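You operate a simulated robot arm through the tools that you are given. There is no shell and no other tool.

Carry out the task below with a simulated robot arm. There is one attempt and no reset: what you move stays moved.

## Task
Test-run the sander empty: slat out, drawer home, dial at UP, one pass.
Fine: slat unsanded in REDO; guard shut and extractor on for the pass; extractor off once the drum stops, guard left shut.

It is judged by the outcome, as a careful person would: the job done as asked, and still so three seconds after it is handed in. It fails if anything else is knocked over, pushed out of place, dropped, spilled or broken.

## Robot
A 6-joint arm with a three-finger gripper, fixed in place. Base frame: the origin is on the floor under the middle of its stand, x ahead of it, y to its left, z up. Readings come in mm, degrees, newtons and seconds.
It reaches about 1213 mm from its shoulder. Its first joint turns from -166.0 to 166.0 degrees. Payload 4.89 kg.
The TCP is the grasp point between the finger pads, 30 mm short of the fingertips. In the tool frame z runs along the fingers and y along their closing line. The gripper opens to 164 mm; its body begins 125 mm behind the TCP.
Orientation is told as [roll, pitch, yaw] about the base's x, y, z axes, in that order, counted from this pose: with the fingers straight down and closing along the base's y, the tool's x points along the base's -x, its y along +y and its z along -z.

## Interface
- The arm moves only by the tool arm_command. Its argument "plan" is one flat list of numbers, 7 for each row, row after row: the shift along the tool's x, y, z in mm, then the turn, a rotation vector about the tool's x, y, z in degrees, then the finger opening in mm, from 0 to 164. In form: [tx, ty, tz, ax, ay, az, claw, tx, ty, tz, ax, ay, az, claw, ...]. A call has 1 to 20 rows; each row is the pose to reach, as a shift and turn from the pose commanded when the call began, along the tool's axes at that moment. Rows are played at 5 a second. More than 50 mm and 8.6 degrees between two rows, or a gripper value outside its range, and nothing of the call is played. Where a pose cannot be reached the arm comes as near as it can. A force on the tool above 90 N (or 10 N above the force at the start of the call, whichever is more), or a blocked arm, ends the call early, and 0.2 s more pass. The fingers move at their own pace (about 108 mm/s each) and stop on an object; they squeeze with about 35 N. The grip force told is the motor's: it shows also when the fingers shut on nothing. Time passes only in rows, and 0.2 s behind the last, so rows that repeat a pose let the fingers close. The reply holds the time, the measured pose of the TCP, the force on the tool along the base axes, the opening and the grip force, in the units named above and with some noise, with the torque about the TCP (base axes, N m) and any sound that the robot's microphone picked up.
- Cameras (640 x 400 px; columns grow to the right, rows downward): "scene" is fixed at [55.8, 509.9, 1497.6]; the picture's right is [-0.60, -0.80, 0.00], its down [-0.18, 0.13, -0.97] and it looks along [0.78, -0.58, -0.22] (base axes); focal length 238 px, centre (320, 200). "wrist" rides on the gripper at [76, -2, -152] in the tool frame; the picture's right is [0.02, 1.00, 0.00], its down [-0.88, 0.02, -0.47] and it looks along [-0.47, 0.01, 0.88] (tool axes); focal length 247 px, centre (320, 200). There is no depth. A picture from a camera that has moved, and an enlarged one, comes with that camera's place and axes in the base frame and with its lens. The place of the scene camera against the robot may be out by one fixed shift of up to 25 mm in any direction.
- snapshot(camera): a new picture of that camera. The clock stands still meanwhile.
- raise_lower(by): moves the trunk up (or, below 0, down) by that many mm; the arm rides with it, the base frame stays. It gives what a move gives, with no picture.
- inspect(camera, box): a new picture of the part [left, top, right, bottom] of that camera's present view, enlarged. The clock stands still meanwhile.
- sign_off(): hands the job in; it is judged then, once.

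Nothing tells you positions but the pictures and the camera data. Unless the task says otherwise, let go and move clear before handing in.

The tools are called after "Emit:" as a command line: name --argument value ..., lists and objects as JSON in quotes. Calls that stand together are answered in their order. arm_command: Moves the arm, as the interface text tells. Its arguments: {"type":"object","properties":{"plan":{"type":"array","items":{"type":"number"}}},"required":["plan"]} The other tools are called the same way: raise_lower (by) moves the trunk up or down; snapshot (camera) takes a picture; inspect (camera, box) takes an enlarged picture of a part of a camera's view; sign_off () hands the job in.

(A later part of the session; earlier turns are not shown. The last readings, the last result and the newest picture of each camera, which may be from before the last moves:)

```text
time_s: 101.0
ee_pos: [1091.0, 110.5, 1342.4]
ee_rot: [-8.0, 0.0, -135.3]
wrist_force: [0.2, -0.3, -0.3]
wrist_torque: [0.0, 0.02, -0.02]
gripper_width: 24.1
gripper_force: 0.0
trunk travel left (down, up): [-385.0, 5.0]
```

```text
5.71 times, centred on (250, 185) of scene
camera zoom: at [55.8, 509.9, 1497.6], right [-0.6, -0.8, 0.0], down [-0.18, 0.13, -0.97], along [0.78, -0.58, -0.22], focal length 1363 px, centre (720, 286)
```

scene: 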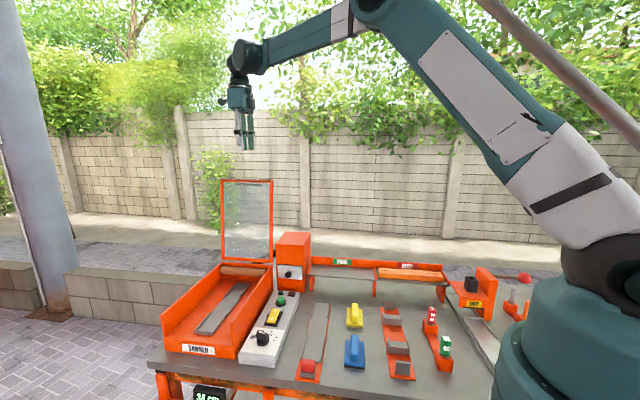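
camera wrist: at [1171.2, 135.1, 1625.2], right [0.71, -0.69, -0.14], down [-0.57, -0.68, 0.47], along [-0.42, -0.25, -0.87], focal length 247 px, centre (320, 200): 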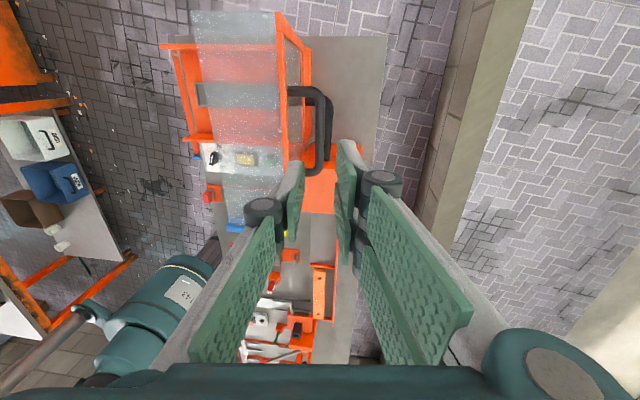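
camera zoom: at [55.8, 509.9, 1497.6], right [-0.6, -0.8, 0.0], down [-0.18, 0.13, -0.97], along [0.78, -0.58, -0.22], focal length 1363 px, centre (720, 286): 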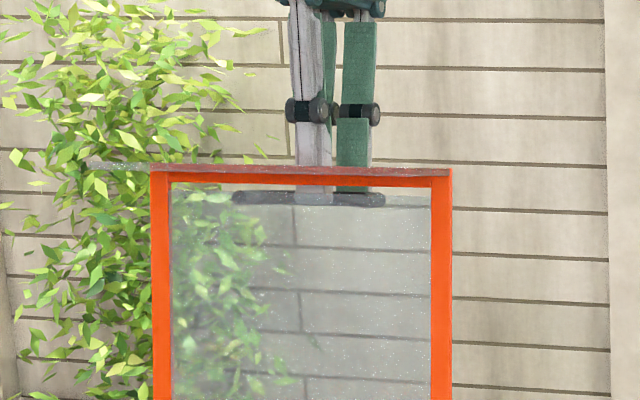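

The fingertips are level with the bar and on either side of it. 10 mm more, then I'll cage the bar loosely at about 18 mm.

Emit:
arm_command --plan '[0, 0, 5, 0, 0, 0, 24, 0, 0, 10, 0, 0, 0, 24, 0, 0, 10, 0, 0, 0, 20, 0, 0, 10, 0, 0, 0, 18, 0, 0, 10, 0, 0, 0, 18]'

Emit:
inspect --camera "wrist" --box '[240, 60, 400, 280]'

Emit:
inspect --camera "scene" --box '[215, 150, 285, 220]'

```text
time_s: 102.2
ee_pos: [1089.3, 110.4, 1332.5]
ee_rot: [-8.0, 0.0, -135.4]
wrist_force: [0.2, -0.5, -0.1]
wrist_torque: [-0.02, -0.02, 0.0]
gripper_width: 17.9
gripper_force: 0.0
trunk travel left (down, up): [-385.0, 5.0]
```

```text
1.82 times, centred on (320, 170) of wrist
camera zoom: at [1158.0, 149.4, 1482.5], right [0.71, -0.69, -0.14], down [-0.57, -0.68, 0.47], along [-0.42, -0.25, -0.87], focal length 449 px, centre (320, 254)
```

zoom: 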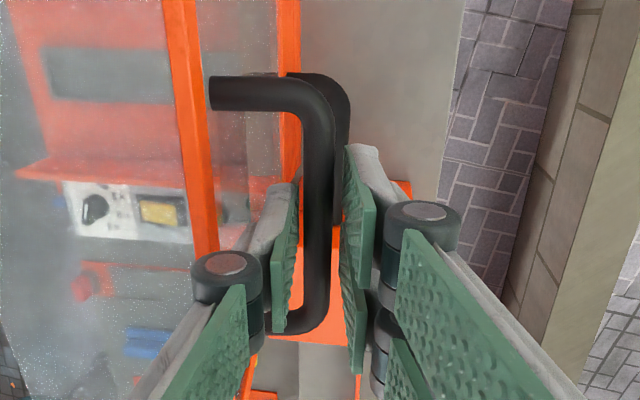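

```text
5.71 times, centred on (250, 185) of scene
camera zoom: at [55.8, 509.9, 1497.6], right [-0.6, -0.8, 0.0], down [-0.18, 0.13, -0.97], along [0.78, -0.58, -0.22], focal length 1363 px, centre (720, 286)
```

zoom: 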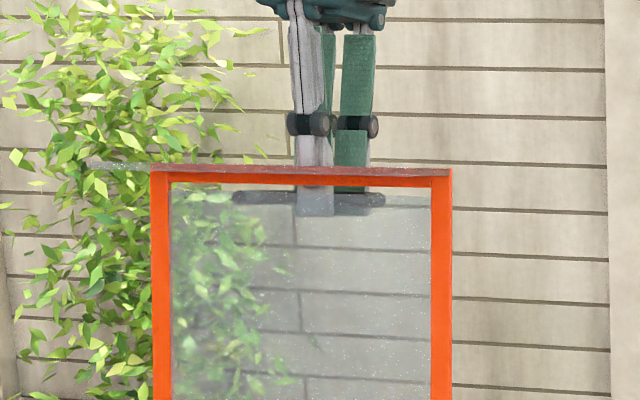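

The bar is caged (fingertips about 13 mm past it). I'll start swinging the guard forward about its hinge, turning the hand with it, with a small 12° first stroke.

Emit:
arm_command --plan '[0, -9.5, -0.8, -1.5, 0, 0, 18, 0, -19, -1.4, -3, 0, 0, 18, 0, -38.1, -1.9, -6, 0, 0, 18, 0, -57.1, -1.3, -9, 0, 0, 18, 0, -76.1, 0.3, -12, 0, 0, 18, 0, -76.1, 0.3, -12, 0, 0, 18]'

Emit:
inspect --camera "wrist" --box '[240, 60, 400, 280]'

Emit:
inspect --camera "scene" --box '[190, 120, 310, 280]'

```text
time_s: 103.6
ee_pos: [1036.0, 166.9, 1343.5]
ee_rot: [4.1, 0.1, -135.4]
wrist_force: [-0.9, 0.7, 0.3]
wrist_torque: [-0.13, -0.13, -0.03]
gripper_width: 18.3
gripper_force: 0.3
trunk travel left (down, up): [-385.0, 5.0]
```

```text
1.82 times, centred on (320, 170) of wrist
camera zoom: at [1081.0, 228.2, 1494.4], right [0.72, -0.69, 0.07], down [-0.64, -0.61, 0.47], along [-0.29, -0.38, -0.88], focal length 449 px, centre (320, 254)
```

zoom: 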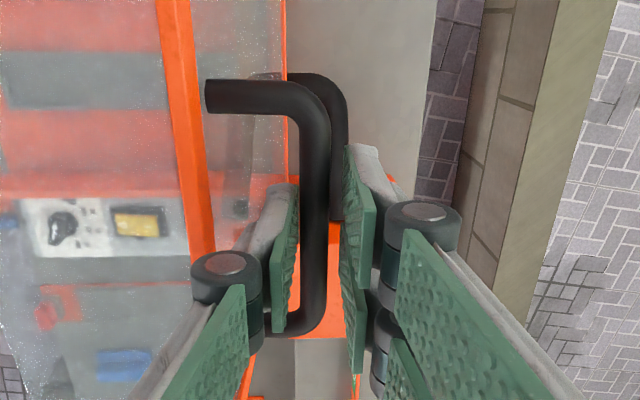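

```text
2.50 times, centred on (250, 200) of scene
camera zoom: at [55.8, 509.9, 1497.6], right [-0.6, -0.8, 0.0], down [-0.18, 0.13, -0.97], along [0.78, -0.58, -0.22], focal length 596 px, centre (495, 200)
```

zoom: 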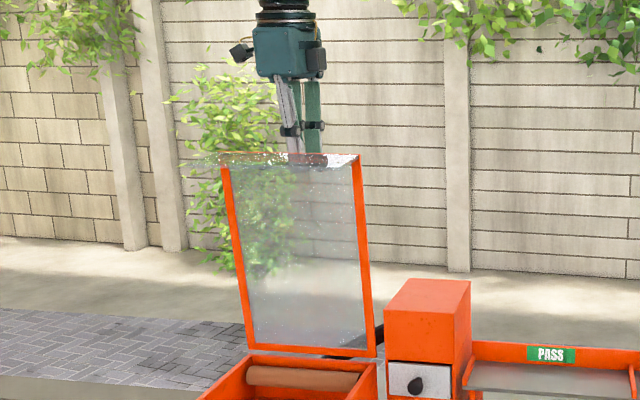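

The guard follows smoothly with negligible force. Continuing the swing by another 36°.

Emit:
arm_command --plan '[0, -19, -1.4, -3, 0, 0, 18, 0, -38.1, -1.9, -6, 0, 0, 18, 0, -57.1, -1.3, -9, 0, 0, 18, 0, -76.1, 0.3, -12, 0, 0, 18, 0, -95, 2.8, -15, 0, 0, 18, 0, -113.7, 6.4, -18, 0, 0, 18, 0, -132.3, 10.9, -21, 0, 0, 18, 0, -150.5, 16.4, -24, 0, 0, 18, 0, -168.5, 22.8, -27, 0, 0, 18, 0, -186, 30.1, -30, 0, 0, 18, 0, -186, 30.1, -30, 0, 0, 18]'

Emit:
inspect --camera "wrist" --box '[240, 60, 400, 280]'

Emit:
inspect --camera "scene" --box '[150, 120, 310, 320]'

```text
time_s: 106.0
ee_pos: [907.1, 296.0, 1300.0]
ee_rot: [34.0, 0.0, -135.3]
wrist_force: [-0.7, 1.4, -0.4]
wrist_torque: [-0.09, -0.05, -0.05]
gripper_width: 18.4
gripper_force: 1.0
trunk travel left (down, up): [-385.0, 5.0]
```

```text
1.82 times, centred on (320, 170) of wrist
camera zoom: at [899.9, 409.9, 1423.5], right [0.6, -0.57, 0.56], down [-0.8, -0.44, 0.4], along [0.02, -0.69, -0.72], focal length 449 px, centre (320, 254)
```

zoom: 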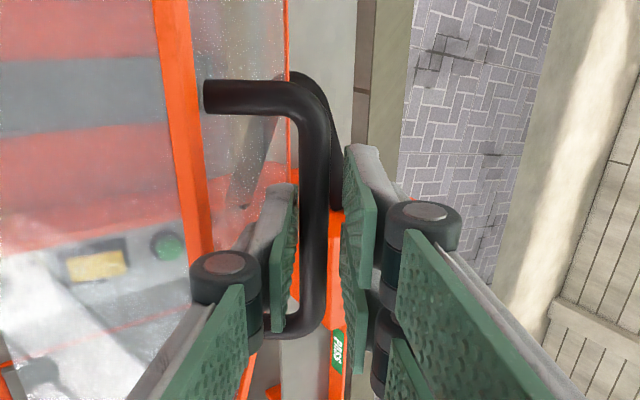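

```text
2.00 times, centred on (230, 220) of scene
camera zoom: at [55.8, 509.9, 1497.6], right [-0.6, -0.8, 0.0], down [-0.18, 0.13, -0.97], along [0.78, -0.58, -0.22], focal length 477 px, centre (500, 160)
```

zoom: 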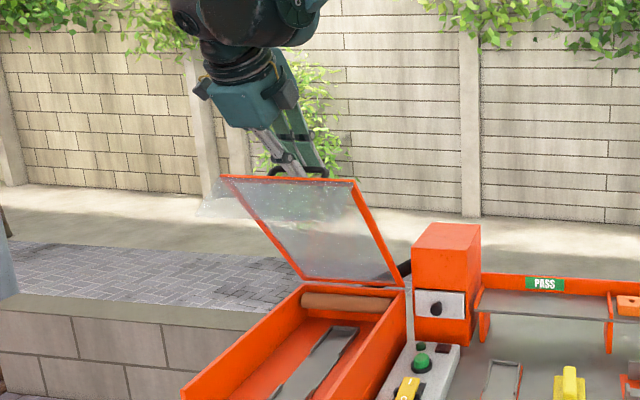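

Following perfectly. Another 27°.

Emit:
arm_command --plan '[0, -19, -1.4, -3, 0, 0, 18, 0, -38.1, -1.9, -6, 0, 0, 18, 0, -57.1, -1.3, -9, 0, 0, 18, 0, -76.1, 0.3, -12, 0, 0, 18, 0, -95, 2.8, -15, 0, 0, 18, 0, -113.7, 6.4, -18, 0, 0, 18, 0, -132.3, 10.9, -21, 0, 0, 18, 0, -150.5, 16.4, -24, 0, 0, 18, 0, -168.5, 22.8, -27, 0, 0, 18, 0, -168.5, 22.8, -27, 0, 0, 18]'

Emit:
inspect --camera "wrist" --box '[240, 60, 400, 280]'

Emit:
inspect --camera "scene" --box '[130, 150, 310, 370]'

```text
time_s: 108.2
ee_pos: [835.9, 362.8, 1187.2]
ee_rot: [60.1, -5.0, -132.4]
wrist_force: [-1.1, 1.0, -1.4]
wrist_torque: [-0.05, -0.03, -0.06]
gripper_width: 18.9
gripper_force: 0.6
out of reach, approached as far as the arm can: row 4, 5, 6, 7, 8, 9, 10
trunk travel left (down, up): [-385.0, 5.0]
```

```text
1.82 times, centred on (320, 170) of wrist
camera zoom: at [793.0, 513.8, 1253.8], right [0.43, -0.26, 0.86], down [-0.87, -0.36, 0.33], along [0.23, -0.89, -0.39], focal length 449 px, centre (320, 254)
```

zoom: 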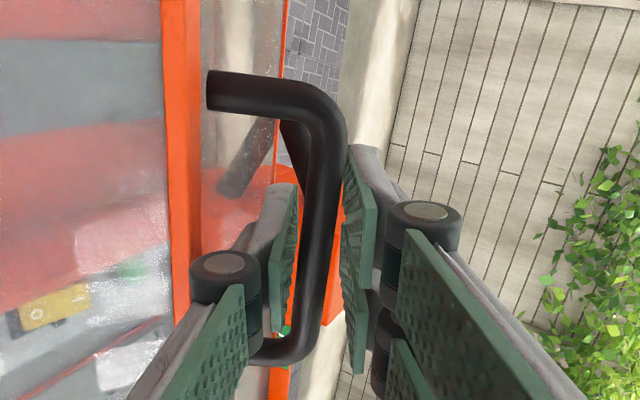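

```text
1.82 times, centred on (220, 260) of scene
camera zoom: at [55.8, 509.9, 1497.6], right [-0.6, -0.8, 0.0], down [-0.18, 0.13, -0.97], along [0.78, -0.58, -0.22], focal length 434 px, centre (502, 91)
```

zoom: 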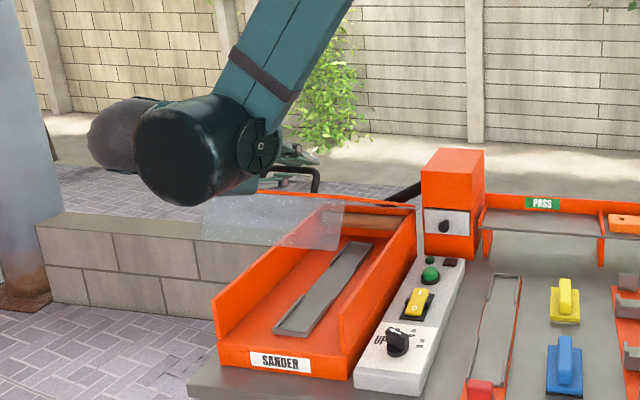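

The guard is about two-thirds down and still caged, but the hand can't tilt that far (wrist limit past about 45°). The round bar lets me ease the tilt back while keeping hold, so I'll return to a ~38° tilt with the bar still between the fingers.

Emit:
arm_command --plan '[0, 14.5, 18, 7, 0, 0, 19, 0, 16, 12.2, 13, 0, 0, 19, 0, 18.7, 6.8, 19, 0, 0, 19, 0, 19.6, 7.2, 23, 0, 0, 19, 0, 19.6, 7.2, 23, 0, 0, 19]'

Emit:
inspect --camera "wrist" --box '[240, 60, 400, 280]'

Emit:
snapshot --camera "scene"

```text
time_s: 109.4
ee_pos: [850.2, 354.4, 1199.7]
ee_rot: [37.0, -4.9, -132.3]
wrist_force: [-1.0, -0.4, -1.2]
wrist_torque: [0.0, 0.01, -0.02]
gripper_width: 19.9
gripper_force: 0.3
trunk travel left (down, up): [-385.0, 5.0]
```

```text
1.82 times, centred on (320, 170) of wrist
camera zoom: at [839.4, 480.0, 1312.6], right [0.64, -0.48, 0.6], down [-0.77, -0.44, 0.46], along [0.04, -0.76, -0.65], focal length 449 px, centre (320, 254)
```

zoom: 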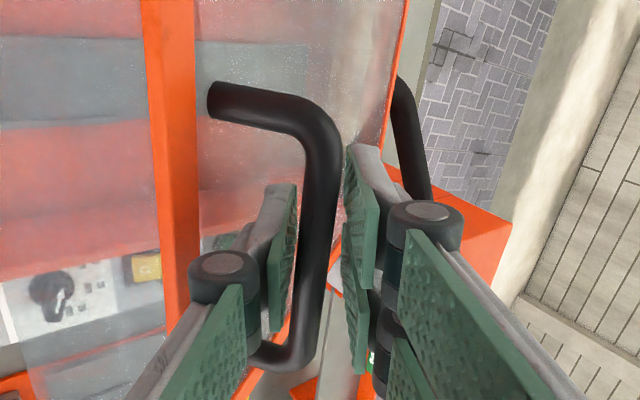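

```text
taken
```

scene: 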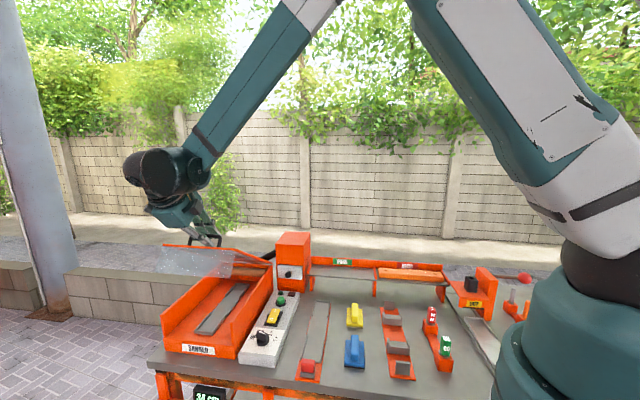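

The bar is still between the fingers, with the guard about 35° above closed. I'll straighten the small twist and draw the fingers back ~23 mm so the tips sit just past the bar.

Emit:
arm_command --plan '[-0.5, 0, -8, -0.3, 0.7, 1.8, 20, -1, -0.2, -16, -0.6, 1.4, 3.6, 20, -1.4, -0.3, -23, -1, 2.1, 5.35, 20, -1.4, -0.3, -23, -1, 2.1, 5.35, 20]'

Emit:
inspect --camera "wrist" --box '[240, 60, 400, 280]'

Emit:
inspect --camera "scene" --box '[130, 150, 310, 350]'

```text
time_s: 110.4
ee_pos: [840.8, 364.0, 1219.0]
ee_rot: [37.9, -0.3, -134.9]
wrist_force: [-0.9, 1.0, -1.6]
wrist_torque: [0.03, -0.01, -0.02]
gripper_width: 20.6
gripper_force: 0.8
trunk travel left (down, up): [-385.0, 5.0]
```

```text
1.82 times, centred on (320, 170) of wrist
camera zoom: at [826.7, 484.3, 1336.5], right [0.58, -0.54, 0.62], down [-0.82, -0.43, 0.39], along [0.05, -0.73, -0.68], focal length 449 px, centre (320, 254)
```

zoom: 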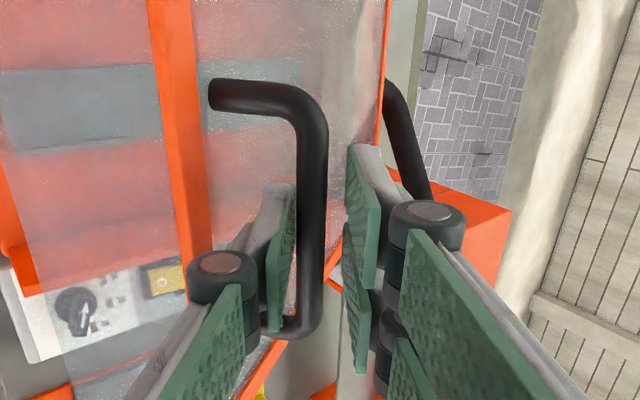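

```text
2.00 times, centred on (220, 250) of scene
camera zoom: at [55.8, 509.9, 1497.6], right [-0.6, -0.8, 0.0], down [-0.18, 0.13, -0.97], along [0.78, -0.58, -0.22], focal length 477 px, centre (520, 100)
```

zoom: 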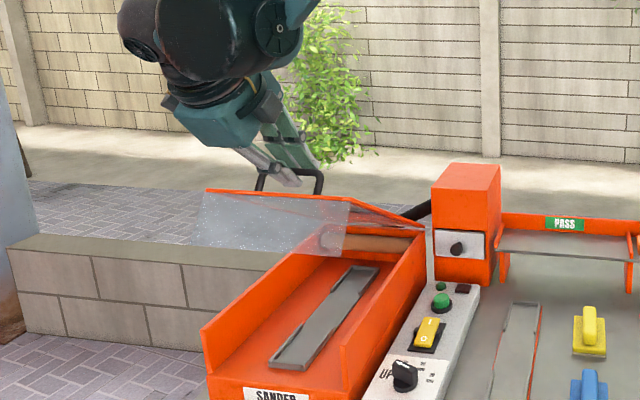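

Clean: the bar is caged and the tips are just past it. Continuing the lowering along the arc to about 10° above closed.

Emit:
arm_command --plan '[0, -11, 2.2, 0, 0, 0, 17, 0, -22.6, 5, 0, 0, 0, 17, 0, -40, 10, 0, 0, 0, 17, 0, -57.2, 15.9, 0, 0, 0, 17, 0, -74.1, 22.6, 0, 0, 0, 17, 0, -90.4, 30.2, 0, 0, 0, 17, 0, -106.4, 38.6, 0, 0, 0, 17, 0, -122, 48, 0, 0, 0, 17, 0, -137.1, 58.1, 0, 0, 0, 17, 0, -137.1, 58.1, 0, 0, 0, 17]'

Emit:
inspect --camera "wrist" --box '[240, 60, 400, 280]'

Emit:
inspect --camera "scene" --box '[130, 180, 310, 380]'

```text
time_s: 112.6
ee_pos: [805.6, 395.1, 1086.4]
ee_rot: [37.4, -1.7, -133.0]
wrist_force: [-0.5, 1.1, -1.7]
wrist_torque: [-0.12, -0.17, -0.12]
gripper_width: 19.5
gripper_force: 0.9
out of reach, approached as far as the arm can: row 1, 2, 3, 4, 5, 6, 7, 8, 9, 10
trunk travel left (down, up): [-385.0, 5.0]
```

```text
1.82 times, centred on (320, 170) of wrist
camera zoom: at [791.1, 515.5, 1203.6], right [0.61, -0.51, 0.61], down [-0.79, -0.45, 0.41], along [0.06, -0.73, -0.68], focal length 449 px, centre (320, 254)
```

zoom: 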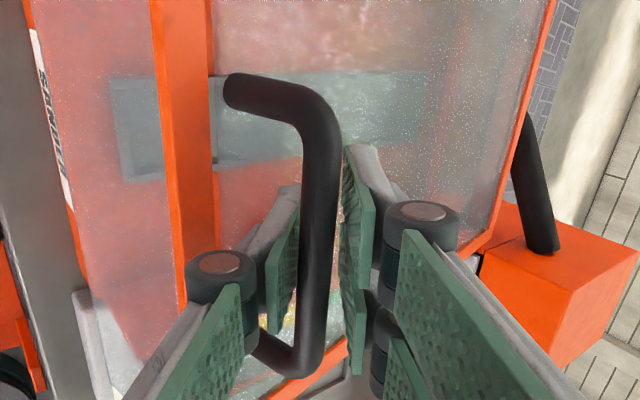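

```text
2.00 times, centred on (220, 280) of scene
camera zoom: at [55.8, 509.9, 1497.6], right [-0.6, -0.8, 0.0], down [-0.18, 0.13, -0.97], along [0.78, -0.58, -0.22], focal length 477 px, centre (520, 40)
```

zoom: 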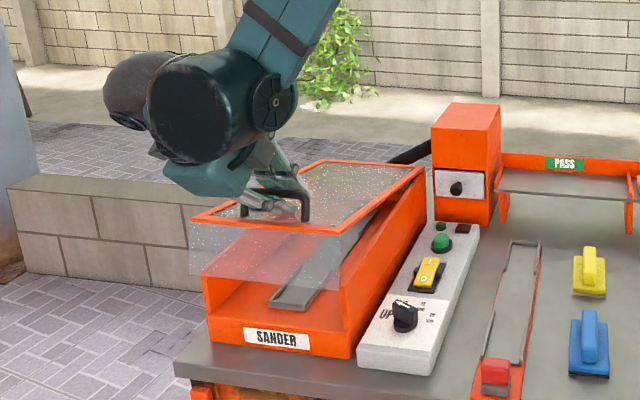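

The guard is about 14° above closed, still caged; the arm is near its wrist limit at this tilt. I'll pull the fingers back along the bar and ease the tilt to ~20°, which is well within reach.

Emit:
arm_command --plan '[0, 1.4, -9.7, 0, 0, 0, 20, 0, 2.8, -19.4, 5.8, 0, 1, 20, 0, 4.2, -29.1, 11.6, 0, 1.9, 20, 0, 4.2, -29.1, 17.4, 0, 2.9, 20, 0, 4.2, -29.1, 17.4, 0, 2.9, 20]'

Emit:
inspect --camera "wrist" --box '[240, 60, 400, 280]'

Emit:
inspect --camera "scene" --box '[150, 200, 300, 350]'

```text
time_s: 113.8
ee_pos: [795.2, 404.3, 1111.8]
ee_rot: [19.9, -0.3, -135.5]
wrist_force: [-2.3, 2.5, -0.3]
wrist_torque: [0.1, 0.02, -0.02]
gripper_width: 21.7
gripper_force: 2.0
trunk travel left (down, up): [-385.0, 5.0]
```

```text
1.82 times, centred on (320, 170) of wrist
camera zoom: at [811.9, 495.9, 1253.8], right [0.68, -0.65, 0.34], down [-0.73, -0.51, 0.46], along [-0.12, -0.56, -0.82], focal length 449 px, centre (320, 254)
```

zoom: 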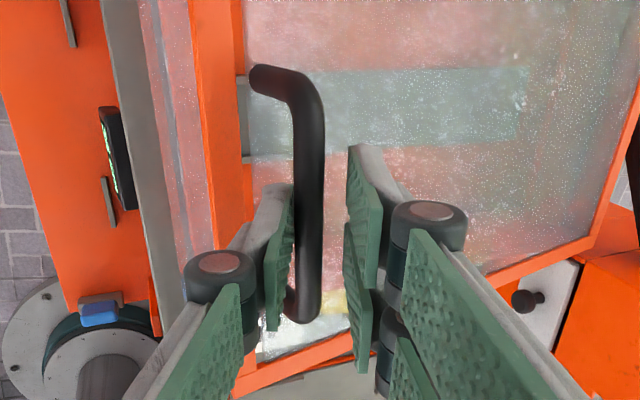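

```text
2.67 times, centred on (225, 275) of scene
camera zoom: at [55.8, 509.9, 1497.6], right [-0.6, -0.8, 0.0], down [-0.18, 0.13, -0.97], along [0.78, -0.58, -0.22], focal length 636 px, centre (573, 0)
```

zoom: 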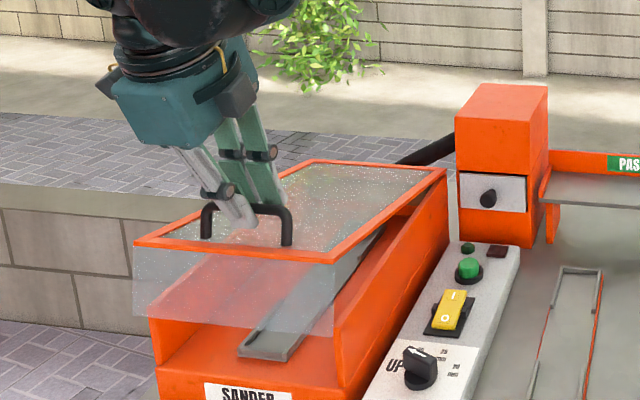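

The hand now straddles the handle from above with the guard about 14° from closed. I'll pinch the bar so it can't slip and then lower it the rest of the way.

Emit:
arm_command --plan '[0, -1, 0, 0, 0, 0, 17, 0, -2, 0, 0, 0, 0, 13, 0, -2, 0, 0, 0, 0, 10, 0, -2, 0, 0, 0, 0, 10]'

Emit:
inspect --camera "wrist" --box '[240, 60, 400, 280]'

```text
time_s: 114.8
ee_pos: [791.9, 405.9, 1112.0]
ee_rot: [19.9, -0.3, -135.6]
wrist_force: [-1.6, 3.3, -1.8]
wrist_torque: [0.09, 0.03, -0.04]
gripper_width: 11.1
gripper_force: 45.4
trunk travel left (down, up): [-385.0, 5.0]
```

```text
1.82 times, centred on (320, 170) of wrist
camera zoom: at [810.1, 497.5, 1253.2], right [0.67, -0.65, 0.34], down [-0.73, -0.51, 0.46], along [-0.12, -0.56, -0.82], focal length 449 px, centre (320, 254)
```

zoom: 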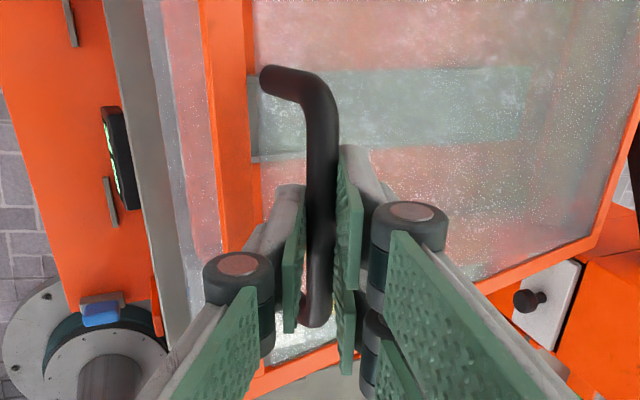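

Firm on the bar (11 mm). Lowering.

Emit:
arm_command --plan '[0, -5, 6, 0, 0, 0, 8, 0, -10.6, 13.2, 0, 0, 0, 8, 0, -16, 20.3, 0, 0, 0, 8, 0, -21.3, 27.8, 0, 0, 0, 8, 0, -26.3, 35.2, 0, 0, 0, 8, 0, -31.2, 42.9, 0, 0, 0, 8, 0, -31.2, 42.9, 0, 0, 0, 8]'

Emit:
inspect --camera "wrist" --box '[240, 60, 400, 280]'

Emit:
inspect --camera "scene" --box '[150, 220, 300, 370]'

```text
time_s: 116.4
ee_pos: [783.3, 415.9, 1062.1]
ee_rot: [20.0, -0.4, -135.4]
wrist_force: [-3.8, -7.5, -1.7]
wrist_torque: [-0.53, 0.49, -0.02]
gripper_width: 11.0
gripper_force: 45.0
trunk travel left (down, up): [-385.0, 5.0]
```

```text
1.82 times, centred on (320, 170) of wrist
camera zoom: at [800.4, 507.3, 1202.5], right [0.67, -0.65, 0.34], down [-0.73, -0.51, 0.46], along [-0.12, -0.56, -0.82], focal length 449 px, centre (320, 254)
```

zoom: 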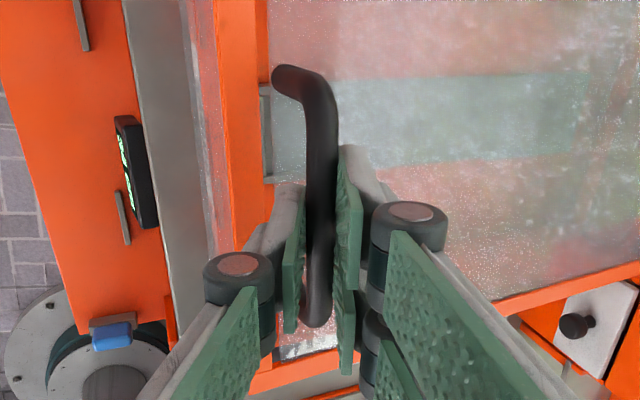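

```text
2.67 times, centred on (225, 295) of scene
camera zoom: at [55.8, 509.9, 1497.6], right [-0.6, -0.8, 0.0], down [-0.18, 0.13, -0.97], along [0.78, -0.58, -0.22], focal length 636 px, centre (573, -53)
```

zoom: 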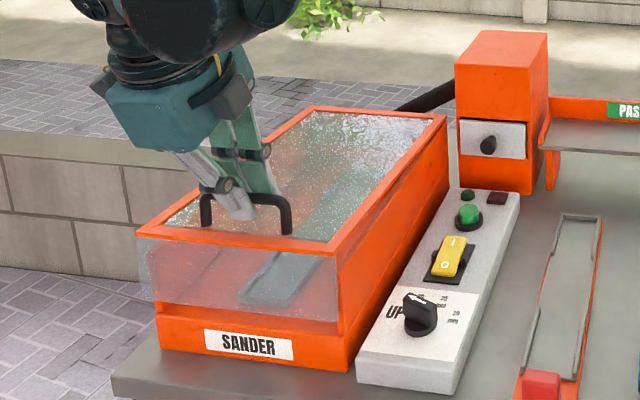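

Emit:
arm_command --plan '[0, -3.1, 5.2, 0, 0, 0, 8, 0, -6.2, 10.4, 0, 0, 0, 8, 0, -9.1, 15.7, 0, 0, 0, 8, 0, -12, 21, 0, 0, 0, 8, 0, -12, 21, 0, 0, 0, 8]'

Emit:
inspect --camera "scene" --box '[160, 240, 290, 370]'

```text
time_s: 117.6
ee_pos: [781.3, 417.9, 1037.1]
ee_rot: [20.0, -0.2, -135.5]
wrist_force: [9.4, -9.0, -2.5]
wrist_torque: [-0.04, -0.15, 0.39]
gripper_width: 11.0
gripper_force: 45.4
trunk travel left (down, up): [-385.0, 5.0]
```

```text
3.08 times, centred on (225, 305) of scene
camera zoom: at [55.8, 509.9, 1497.6], right [-0.6, -0.8, 0.0], down [-0.18, 0.13, -0.97], along [0.78, -0.58, -0.22], focal length 734 px, centre (612, -123)
```

zoom: 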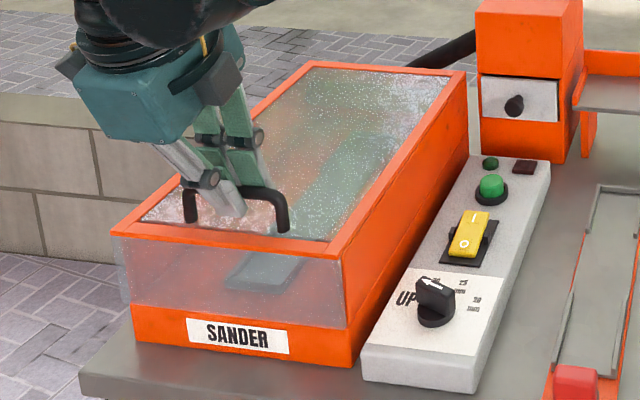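

Emit:
arm_command --plan '[0, -1.3, 2.7, 0, 0, 0, 8, 0, -2.7, 5.4, 0, 0, 0, 8, 0, -2.7, 5.4, 0, 0, 0, 8]'

Emit:
inspect --camera "scene" --box '[160, 240, 290, 370]'

```text
time_s: 118.4
ee_pos: [780.1, 418.5, 1032.7]
ee_rot: [20.1, -0.3, -135.6]
wrist_force: [37.4, -17.7, 46.0]
wrist_torque: [-0.58, -0.28, 0.6]
gripper_width: 11.0
gripper_force: 44.2
trunk travel left (down, up): [-385.0, 5.0]
```

```text
3.08 times, centred on (225, 305) of scene
camera zoom: at [55.8, 509.9, 1497.6], right [-0.6, -0.8, 0.0], down [-0.18, 0.13, -0.97], along [0.78, -0.58, -0.22], focal length 734 px, centre (612, -123)
```

zoom: 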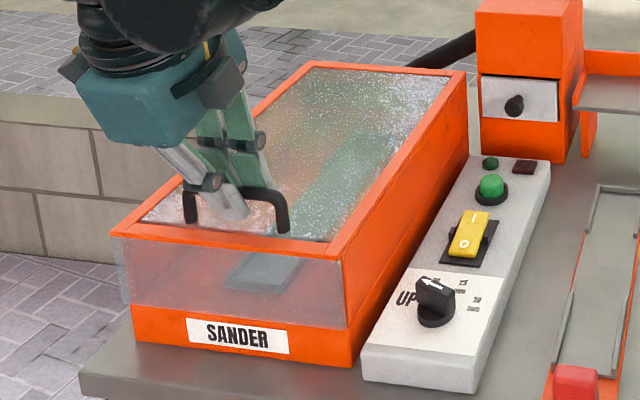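

The guard has landed on the walls (46 N upward reaction), so it's shut. I'll ease off, open the fingers clear of the bar and withdraw along the finger direction.

Emit:
arm_command --plan '[0, 1.5, -3, 0, 0, 0, 14, 0, 1.5, -3, 0, 0, 0, 22, 0, 1.5, -3, 0, 0, 0, 26, 0, 1.5, -3, 0, 0, 0, 26]'

Emit:
inspect --camera "wrist" --box '[240, 60, 400, 280]'

Emit:
inspect --camera "scene" --box '[160, 240, 290, 370]'

```text
time_s: 119.4
ee_pos: [779.8, 419.5, 1034.1]
ee_rot: [20.0, -0.3, -135.5]
wrist_force: [0.1, 0.0, -0.4]
wrist_torque: [-0.02, 0.0, -0.01]
gripper_width: 26.2
gripper_force: 0.1
trunk travel left (down, up): [-385.0, 5.0]
```

```text
1.82 times, centred on (320, 170) of wrist
camera zoom: at [796.4, 511.2, 1175.8], right [0.68, -0.65, 0.34], down [-0.73, -0.51, 0.46], along [-0.12, -0.56, -0.82], focal length 449 px, centre (320, 254)
```

zoom: 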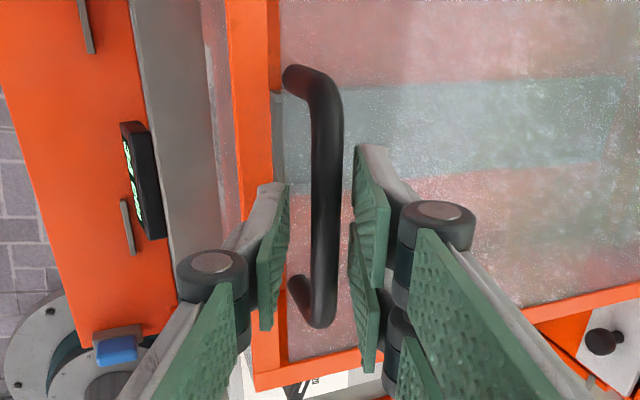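

```text
3.08 times, centred on (225, 305) of scene
camera zoom: at [55.8, 509.9, 1497.6], right [-0.6, -0.8, 0.0], down [-0.18, 0.13, -0.97], along [0.78, -0.58, -0.22], focal length 734 px, centre (612, -123)
```

zoom: 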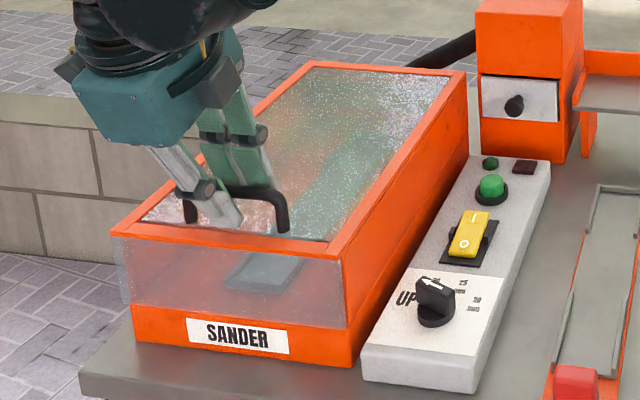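

The bar is free between the fingers. Withdrawing.

Emit:
arm_command --plan '[0, 0, -8, 0, 0, 0, 26, 0, 0, -20, 0, 0, 0, 26, 0, 0, -40, 0, 0, 0, 26, 0, 0, -70, 0, 0, 0, 26, 0, 0, -105, 0, 0, 0, 30, 0, 0, -140, 0, 0, 0, 30, 0, 0, -140, 6.7, 0, 0, 30, 0, 0, -140, 13.4, 0, 0, 30, 0, 0, -140, 20, 0, 0, 30, 0, 0, -140, 20, 0, 0, 30]'

Emit:
snapshot --camera "scene"

Emit:
snapshot --camera "wrist"

```text
time_s: 121.6
ee_pos: [746.8, 453.5, 1168.0]
ee_rot: [-0.1, -0.3, -135.6]
wrist_force: [0.3, -0.4, -0.7]
wrist_torque: [0.09, 0.05, 0.01]
gripper_width: 30.1
gripper_force: 0.2
out of reach, approached as far as the arm can: row 4, 5, 6
trunk travel left (down, up): [-385.0, 5.0]
```

```text
taken
```

scene: 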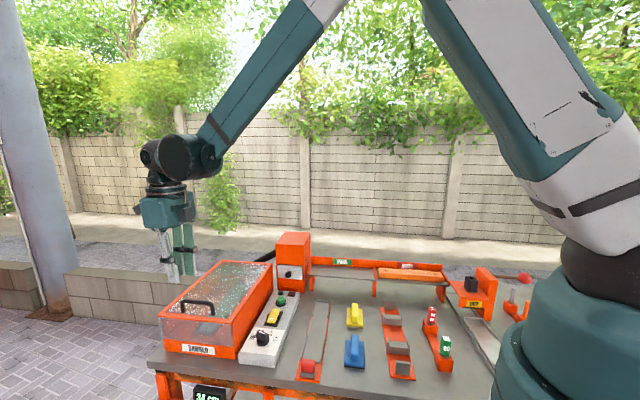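

```text
taken
camera wrist: at [800.3, 507.4, 1317.8], right [0.72, -0.7, 0.0], down [-0.61, -0.63, 0.48], along [-0.33, -0.34, -0.88], focal length 247 px, centre (320, 200)
```

wrist: 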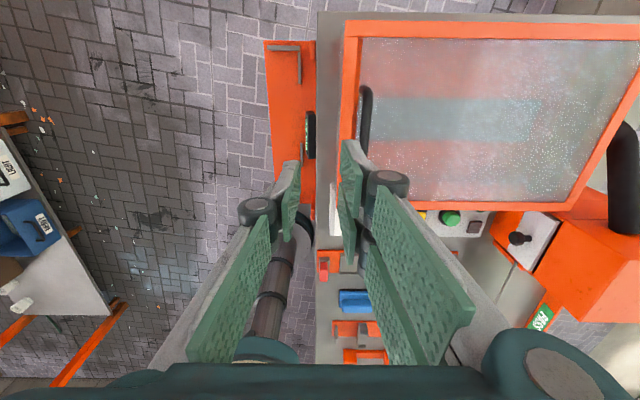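

The guard is shut. Next I'll return above the panel at the bench heading and bring the trunk back down for the switch work.

Emit:
arm_command --plan '[-18, 8.9, 0, 0, 0, -8.2, 30, -36, 17.8, 0, 0, 0, -16.4, 30, -54, 26.7, 0, 0, 0, -24.6, 20, -72, 35.6, 0, 0, 0, -32.8, 10, -90, 44.5, 0, 0, 0, -41, 5, -108, 53.4, 0, 0, 0, -49.2, 5, -126, 62.3, 0, 0, 0, -57.4, 5, -144, 71.2, 0, 0, 0, -65.6, 5, -162, 80.1, 0, 0, 0, -73.8, 5, -180, 89, 0, 0, 0, -82, 5, -197, 97.8, 0, 0, 0, -90, 5, -197, 97.8, 0, 0, 0, -90, 5]'

Emit:
raise_lower --by -110

Emit:
snapshot --camera "wrist"

Emit:
snapshot --camera "scene"

```text
time_s: 124.2
ee_pos: [674.1, 245.4, 1168.5]
ee_rot: [-0.3, -0.1, -45.4]
wrist_force: [0.1, 0.0, -0.1]
wrist_torque: [0.1, -0.03, 0.0]
gripper_width: 5.0
gripper_force: 0.1
trunk travel left (down, up): [-385.0, 5.0]
```

```text
time_s: 125.6
ee_pos: [673.9, 246.4, 1059.0]
ee_rot: [-0.3, 0.1, -45.5]
wrist_force: [-0.1, -0.2, 0.2]
wrist_torque: [0.01, -0.01, -0.02]
gripper_width: 5.1
gripper_force: 0.0
trunk travel left (down, up): [-275.0, 115.0]
```

```text
taken
camera wrist: at [619.7, 299.1, 1210.1], right [0.7, 0.72, -0.01], down [0.63, -0.61, 0.47], along [0.34, -0.33, -0.88], focal length 247 px, centre (320, 200)
```

wrist: 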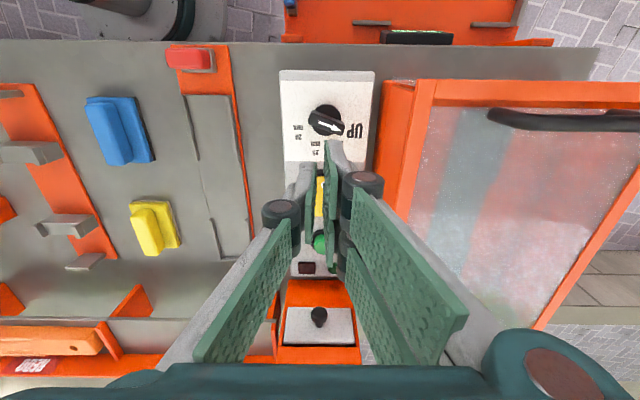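

```text
taken
```

scene: 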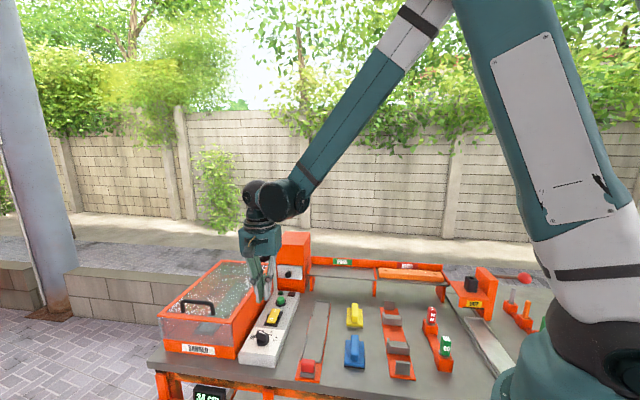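

The trunk is back down with the guard closed. The rocker's I end (toward the back) stands proud, so the extractor is off. I'll turn the closed fist so its narrow side lies along the panel and hover over the I end.

Emit:
arm_command --plan '[-10, 0.6, 0, 0, 0, -8.2, 0, -20, 1.1, 0, 0, 0, -16.4, 0, -30, 1.7, 0, 0, 0, -24.6, 0, -40, 2.3, 0, 0, 0, -32.8, 0, -50, 2.9, 0, 0, 0, -41, 0, -60, 3.4, 5, 0, 0, -49.2, 0, -71, 4, 15, 0, 0, -57.4, 0, -81, 4.6, 25, 0, 0, -65.6, 0, -91, 5.2, 35, 0, 0, -73.8, 0, -101, 5.8, 50, 0, 0, -82, 0, -110.7, 6.3, 65, 0, 0, -90, 0, -110.7, 6.3, 85, 0, 0, -90, 0, -110.7, 6.3, 85, 0, 0, -90, 0]'

Emit:
snapshot --camera "wrist"

Emit:
inspect --camera "scene" --box '[230, 240, 320, 350]'

```text
time_s: 128.4
ee_pos: [756.1, 169.7, 972.5]
ee_rot: [0.0, 0.3, 44.5]
wrist_force: [1.1, 0.6, -0.4]
wrist_torque: [-0.01, 0.05, 0.03]
gripper_width: 0.0
gripper_force: 35.0
trunk travel left (down, up): [-275.0, 115.0]
```

```text
taken
camera wrist: at [702.1, 115.0, 1125.2], right [-0.72, 0.7, 0.0], down [0.62, 0.63, 0.47], along [0.33, 0.34, -0.88], focal length 247 px, centre (320, 200)
```

wrist: 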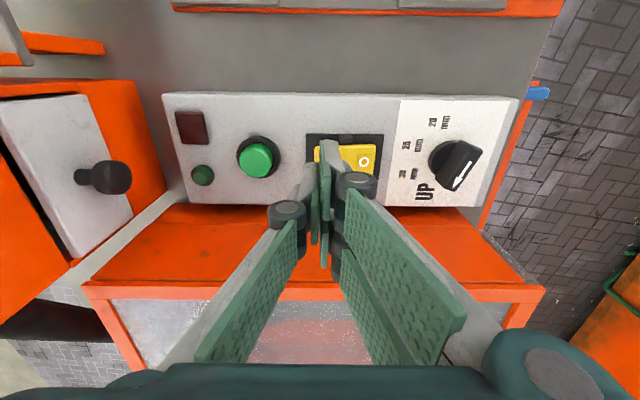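

```text
3.64 times, centred on (275, 295) of scene
camera zoom: at [55.8, 509.9, 1497.6], right [-0.6, -0.8, 0.0], down [-0.18, 0.13, -0.97], along [0.78, -0.58, -0.22], focal length 867 px, centre (484, -146)
```

zoom: 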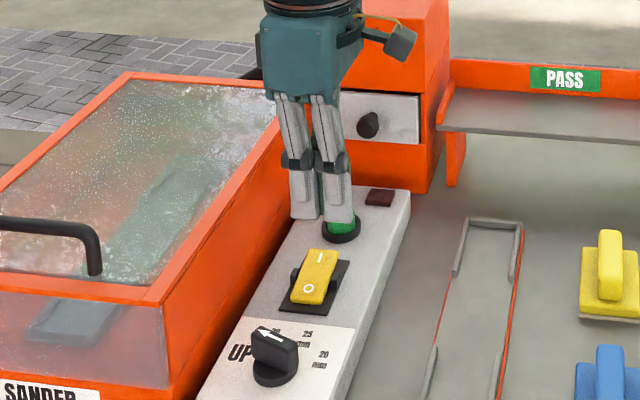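

Emit:
inspect --camera "wrist" --box '[280, 120, 400, 200]'

```text
5.00 times, centred on (340, 160) of wrist
camera zoom: at [702.1, 115.0, 1125.2], right [-0.72, 0.7, 0.0], down [0.62, 0.63, 0.47], along [0.33, 0.34, -0.88], focal length 1235 px, centre (220, 400)
```

zoom: 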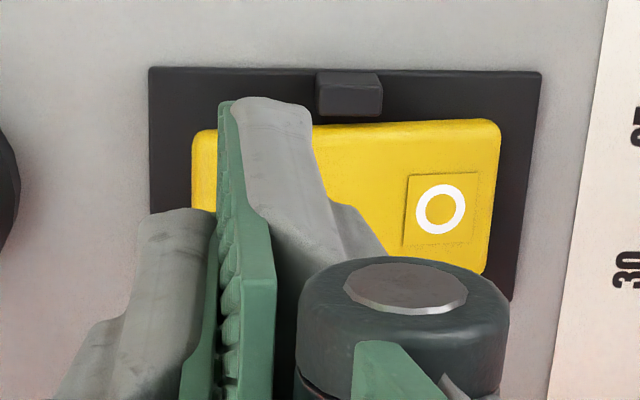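

The fist is over the I half of the rocker, about 7 mm in from its end. Descending gently and watching for contact and sound.

Emit:
arm_command --plan '[0, 0, 12, 0, 0, 0, 0, 0, 0, 24, 0, 0, 0, 0, 0, 0, 32, 0, 0, 0, 0, 0, 0, 36, 0, 0, 0, 0, 0, 0, 36, 0, 0, 0, 0]'

```text
time_s: 129.6
ee_pos: [755.8, 170.2, 937.7]
ee_rot: [0.0, 0.4, 44.5]
wrist_force: [-0.1, -1.4, 0.0]
wrist_torque: [-0.01, -0.04, -0.02]
gripper_width: 0.0
gripper_force: 35.2
trunk travel left (down, up): [-275.0, 115.0]
```

Emit:
arm_command --plan '[0, 0, 2, 0, 0, 0, 0, 0, 0, 4, 0, 0, 0, 0, 0, 0, 6, 0, 0, 0, 0, 0, 0, 6, 0, 0, 0, 0]'

Emit:
inspect --camera "wrist" --box '[280, 120, 400, 200]'

Emit:
inspect --camera "scene" --box '[250, 280, 310, 340]'

```text
time_s: 130.6
ee_pos: [756.1, 169.2, 930.5]
ee_rot: [0.0, 0.3, 44.4]
wrist_force: [4.1, -3.3, 2.8]
wrist_torque: [-0.13, -0.12, 0.02]
gripper_width: 0.0
gripper_force: 34.8
trunk travel left (down, up): [-275.0, 115.0]
```

```text
5.00 times, centred on (340, 160) of wrist
camera zoom: at [702.5, 115.4, 1083.2], right [-0.72, 0.7, 0.0], down [0.62, 0.63, 0.47], along [0.33, 0.34, -0.88], focal length 1235 px, centre (220, 400)
```

zoom: 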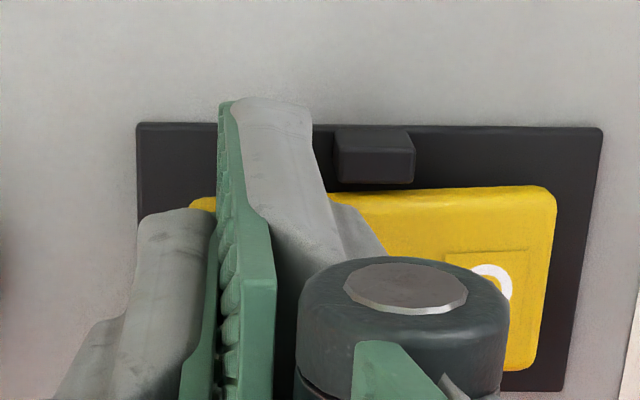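

```text
6.67 times, centred on (280, 310) of scene
camera zoom: at [55.8, 509.9, 1497.6], right [-0.6, -0.8, 0.0], down [-0.18, 0.13, -0.97], along [0.78, -0.58, -0.22], focal length 1590 px, centre (587, -533)
```

zoom: 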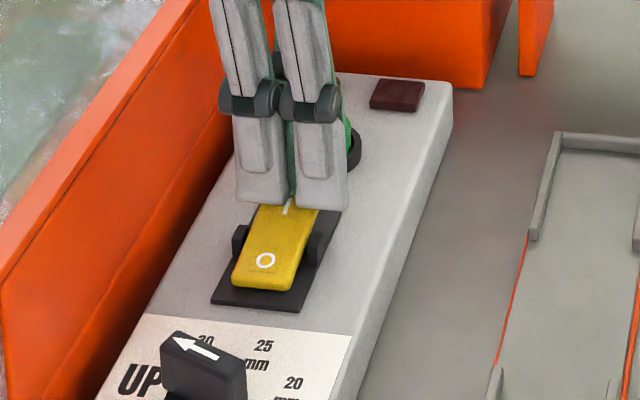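

Light contact at z≈930. Pressing in 2–3 mm increments.

Emit:
arm_command --plan '[0, 0, 1, 0, 0, 0, 0, 0, 0, 2, 0, 0, 0, 0, 0, 0, 3, 0, 0, 0, 0, 0, 0, 3, 0, 0, 0, 0]'

```text
time_s: 131.6
ee_pos: [755.0, 169.6, 928.6]
ee_rot: [0.0, 0.3, 44.5]
wrist_force: [9.9, -15.1, 3.8]
wrist_torque: [-0.35, -0.32, 0.1]
gripper_width: 0.0
gripper_force: 44.4
trunk travel left (down, up): [-275.0, 115.0]
```

Emit:
inspect --camera "wrist" --box '[280, 120, 400, 200]'

Emit:
inspect --camera "scene" --box '[260, 290, 300, 330]'

```text
5.00 times, centred on (340, 160) of wrist
camera zoom: at [702.6, 115.4, 1080.1], right [-0.72, 0.7, 0.0], down [0.62, 0.63, 0.47], along [0.33, 0.34, -0.88], focal length 1235 px, centre (220, 400)
```

zoom: 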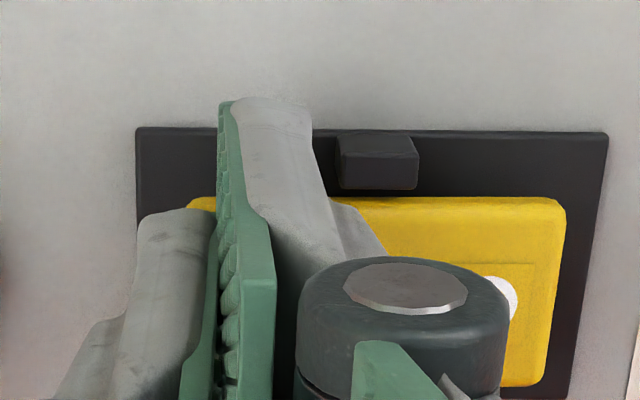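

```text
10.00 times, centred on (280, 310) of scene
camera zoom: at [55.8, 509.9, 1497.6], right [-0.6, -0.8, 0.0], down [-0.18, 0.13, -0.97], along [0.78, -0.58, -0.22], focal length 2386 px, centre (720, -900)
```

zoom: 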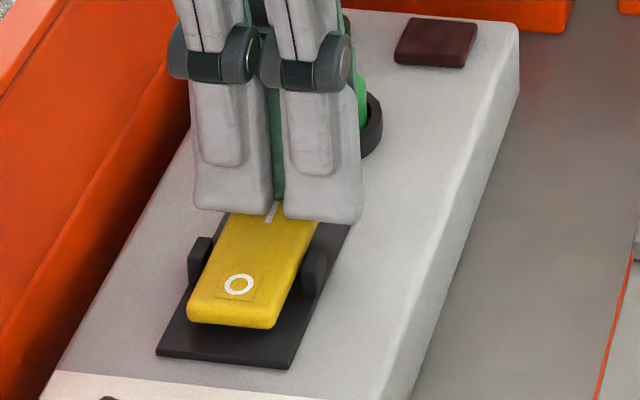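

The rocker is rotating (its O end is rising). Pressing further until it goes over.

Emit:
arm_command --plan '[0, 0, 1, 0, 0, 0, 0, 0, 0, 2, 0, 0, 0, 0, 0, 0, 3, 0, 0, 0, 0, 0, 0, 3, 0, 0, 0, 0]'

Emit:
inspect --camera "wrist" --box '[280, 120, 400, 200]'

Emit:
inspect --camera "scene" --box '[260, 290, 300, 330]'

```text
time_s: 132.6
ee_pos: [755.8, 171.3, 925.6]
ee_rot: [0.0, 0.3, 44.5]
wrist_force: [0.1, -1.7, 0.1]
wrist_torque: [0.01, 0.03, 0.02]
gripper_width: 0.0
gripper_force: 45.4
trunk travel left (down, up): [-275.0, 115.0]
```

```text
5.00 times, centred on (340, 160) of wrist
camera zoom: at [702.7, 116.7, 1077.3], right [-0.72, 0.7, 0.0], down [0.62, 0.63, 0.47], along [0.33, 0.34, -0.88], focal length 1235 px, centre (220, 400)
```

zoom: 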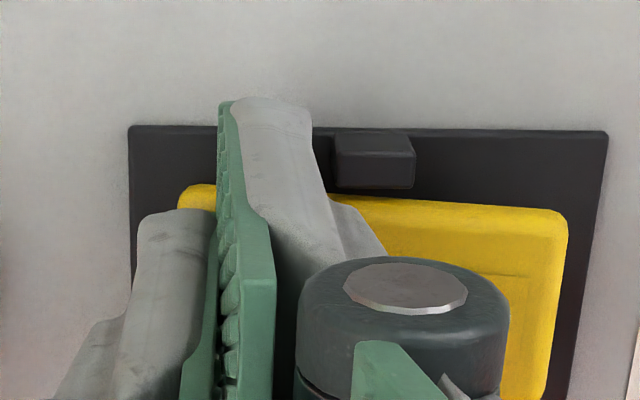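

```text
10.00 times, centred on (280, 310) of scene
camera zoom: at [55.8, 509.9, 1497.6], right [-0.6, -0.8, 0.0], down [-0.18, 0.13, -0.97], along [0.78, -0.58, -0.22], focal length 2386 px, centre (720, -900)
```

zoom: 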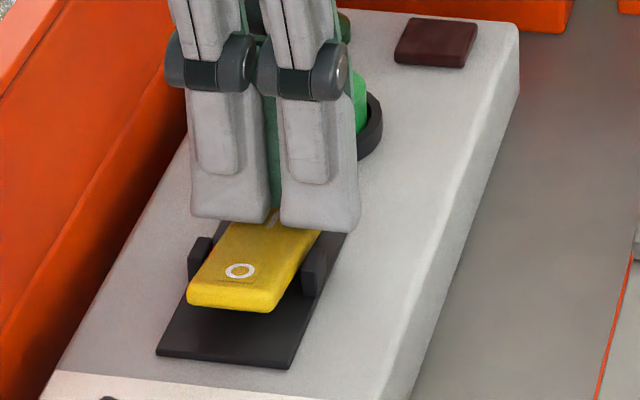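

The rocker has snapped over: the O end is up, the I end is down. Lifting off and checking for state and sound.

Emit:
arm_command --plan '[0, 0, -10, 0, 0, 0, 0, 0, 0, -30, 0, 0, 0, 0, 0, 0, -50, 0, 0, 0, 0, 0, 0, -50, 0, 0, 0, 0, 0, 0, -50, 0, 0, 0, 0]'

Emit:
inspect --camera "scene" --box '[230, 240, 320, 350]'

Emit:
snapshot --camera "wrist"

```text
time_s: 133.8
ee_pos: [756.1, 171.1, 976.0]
ee_rot: [0.1, 0.2, 44.5]
wrist_force: [-1.1, -0.3, -0.3]
wrist_torque: [-0.01, -0.03, -0.02]
gripper_width: 0.0
gripper_force: 44.7
trunk travel left (down, up): [-275.0, 115.0]
```

```text
3.64 times, centred on (275, 295) of scene
camera zoom: at [55.8, 509.9, 1497.6], right [-0.6, -0.8, 0.0], down [-0.18, 0.13, -0.97], along [0.78, -0.58, -0.22], focal length 867 px, centre (484, -146)
```

zoom: 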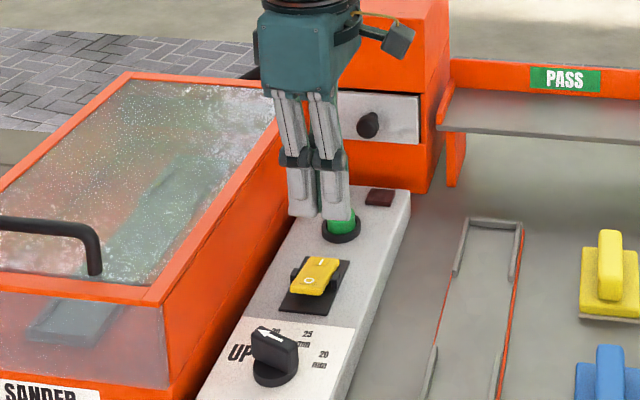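

```text
taken
camera wrist: at [703.2, 116.7, 1127.9], right [-0.72, 0.7, 0.0], down [0.62, 0.63, 0.47], along [0.33, 0.34, -0.88], focal length 247 px, centre (320, 200)
```

wrist: 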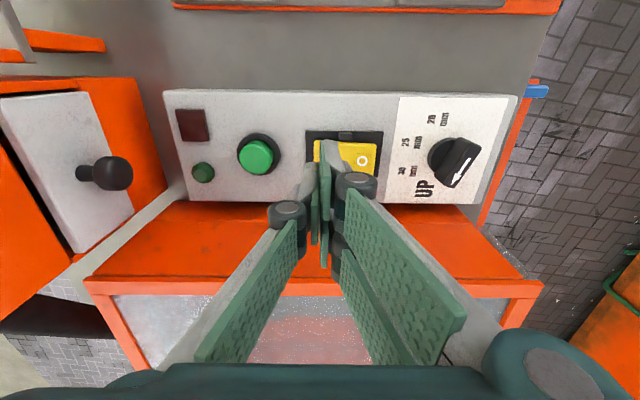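

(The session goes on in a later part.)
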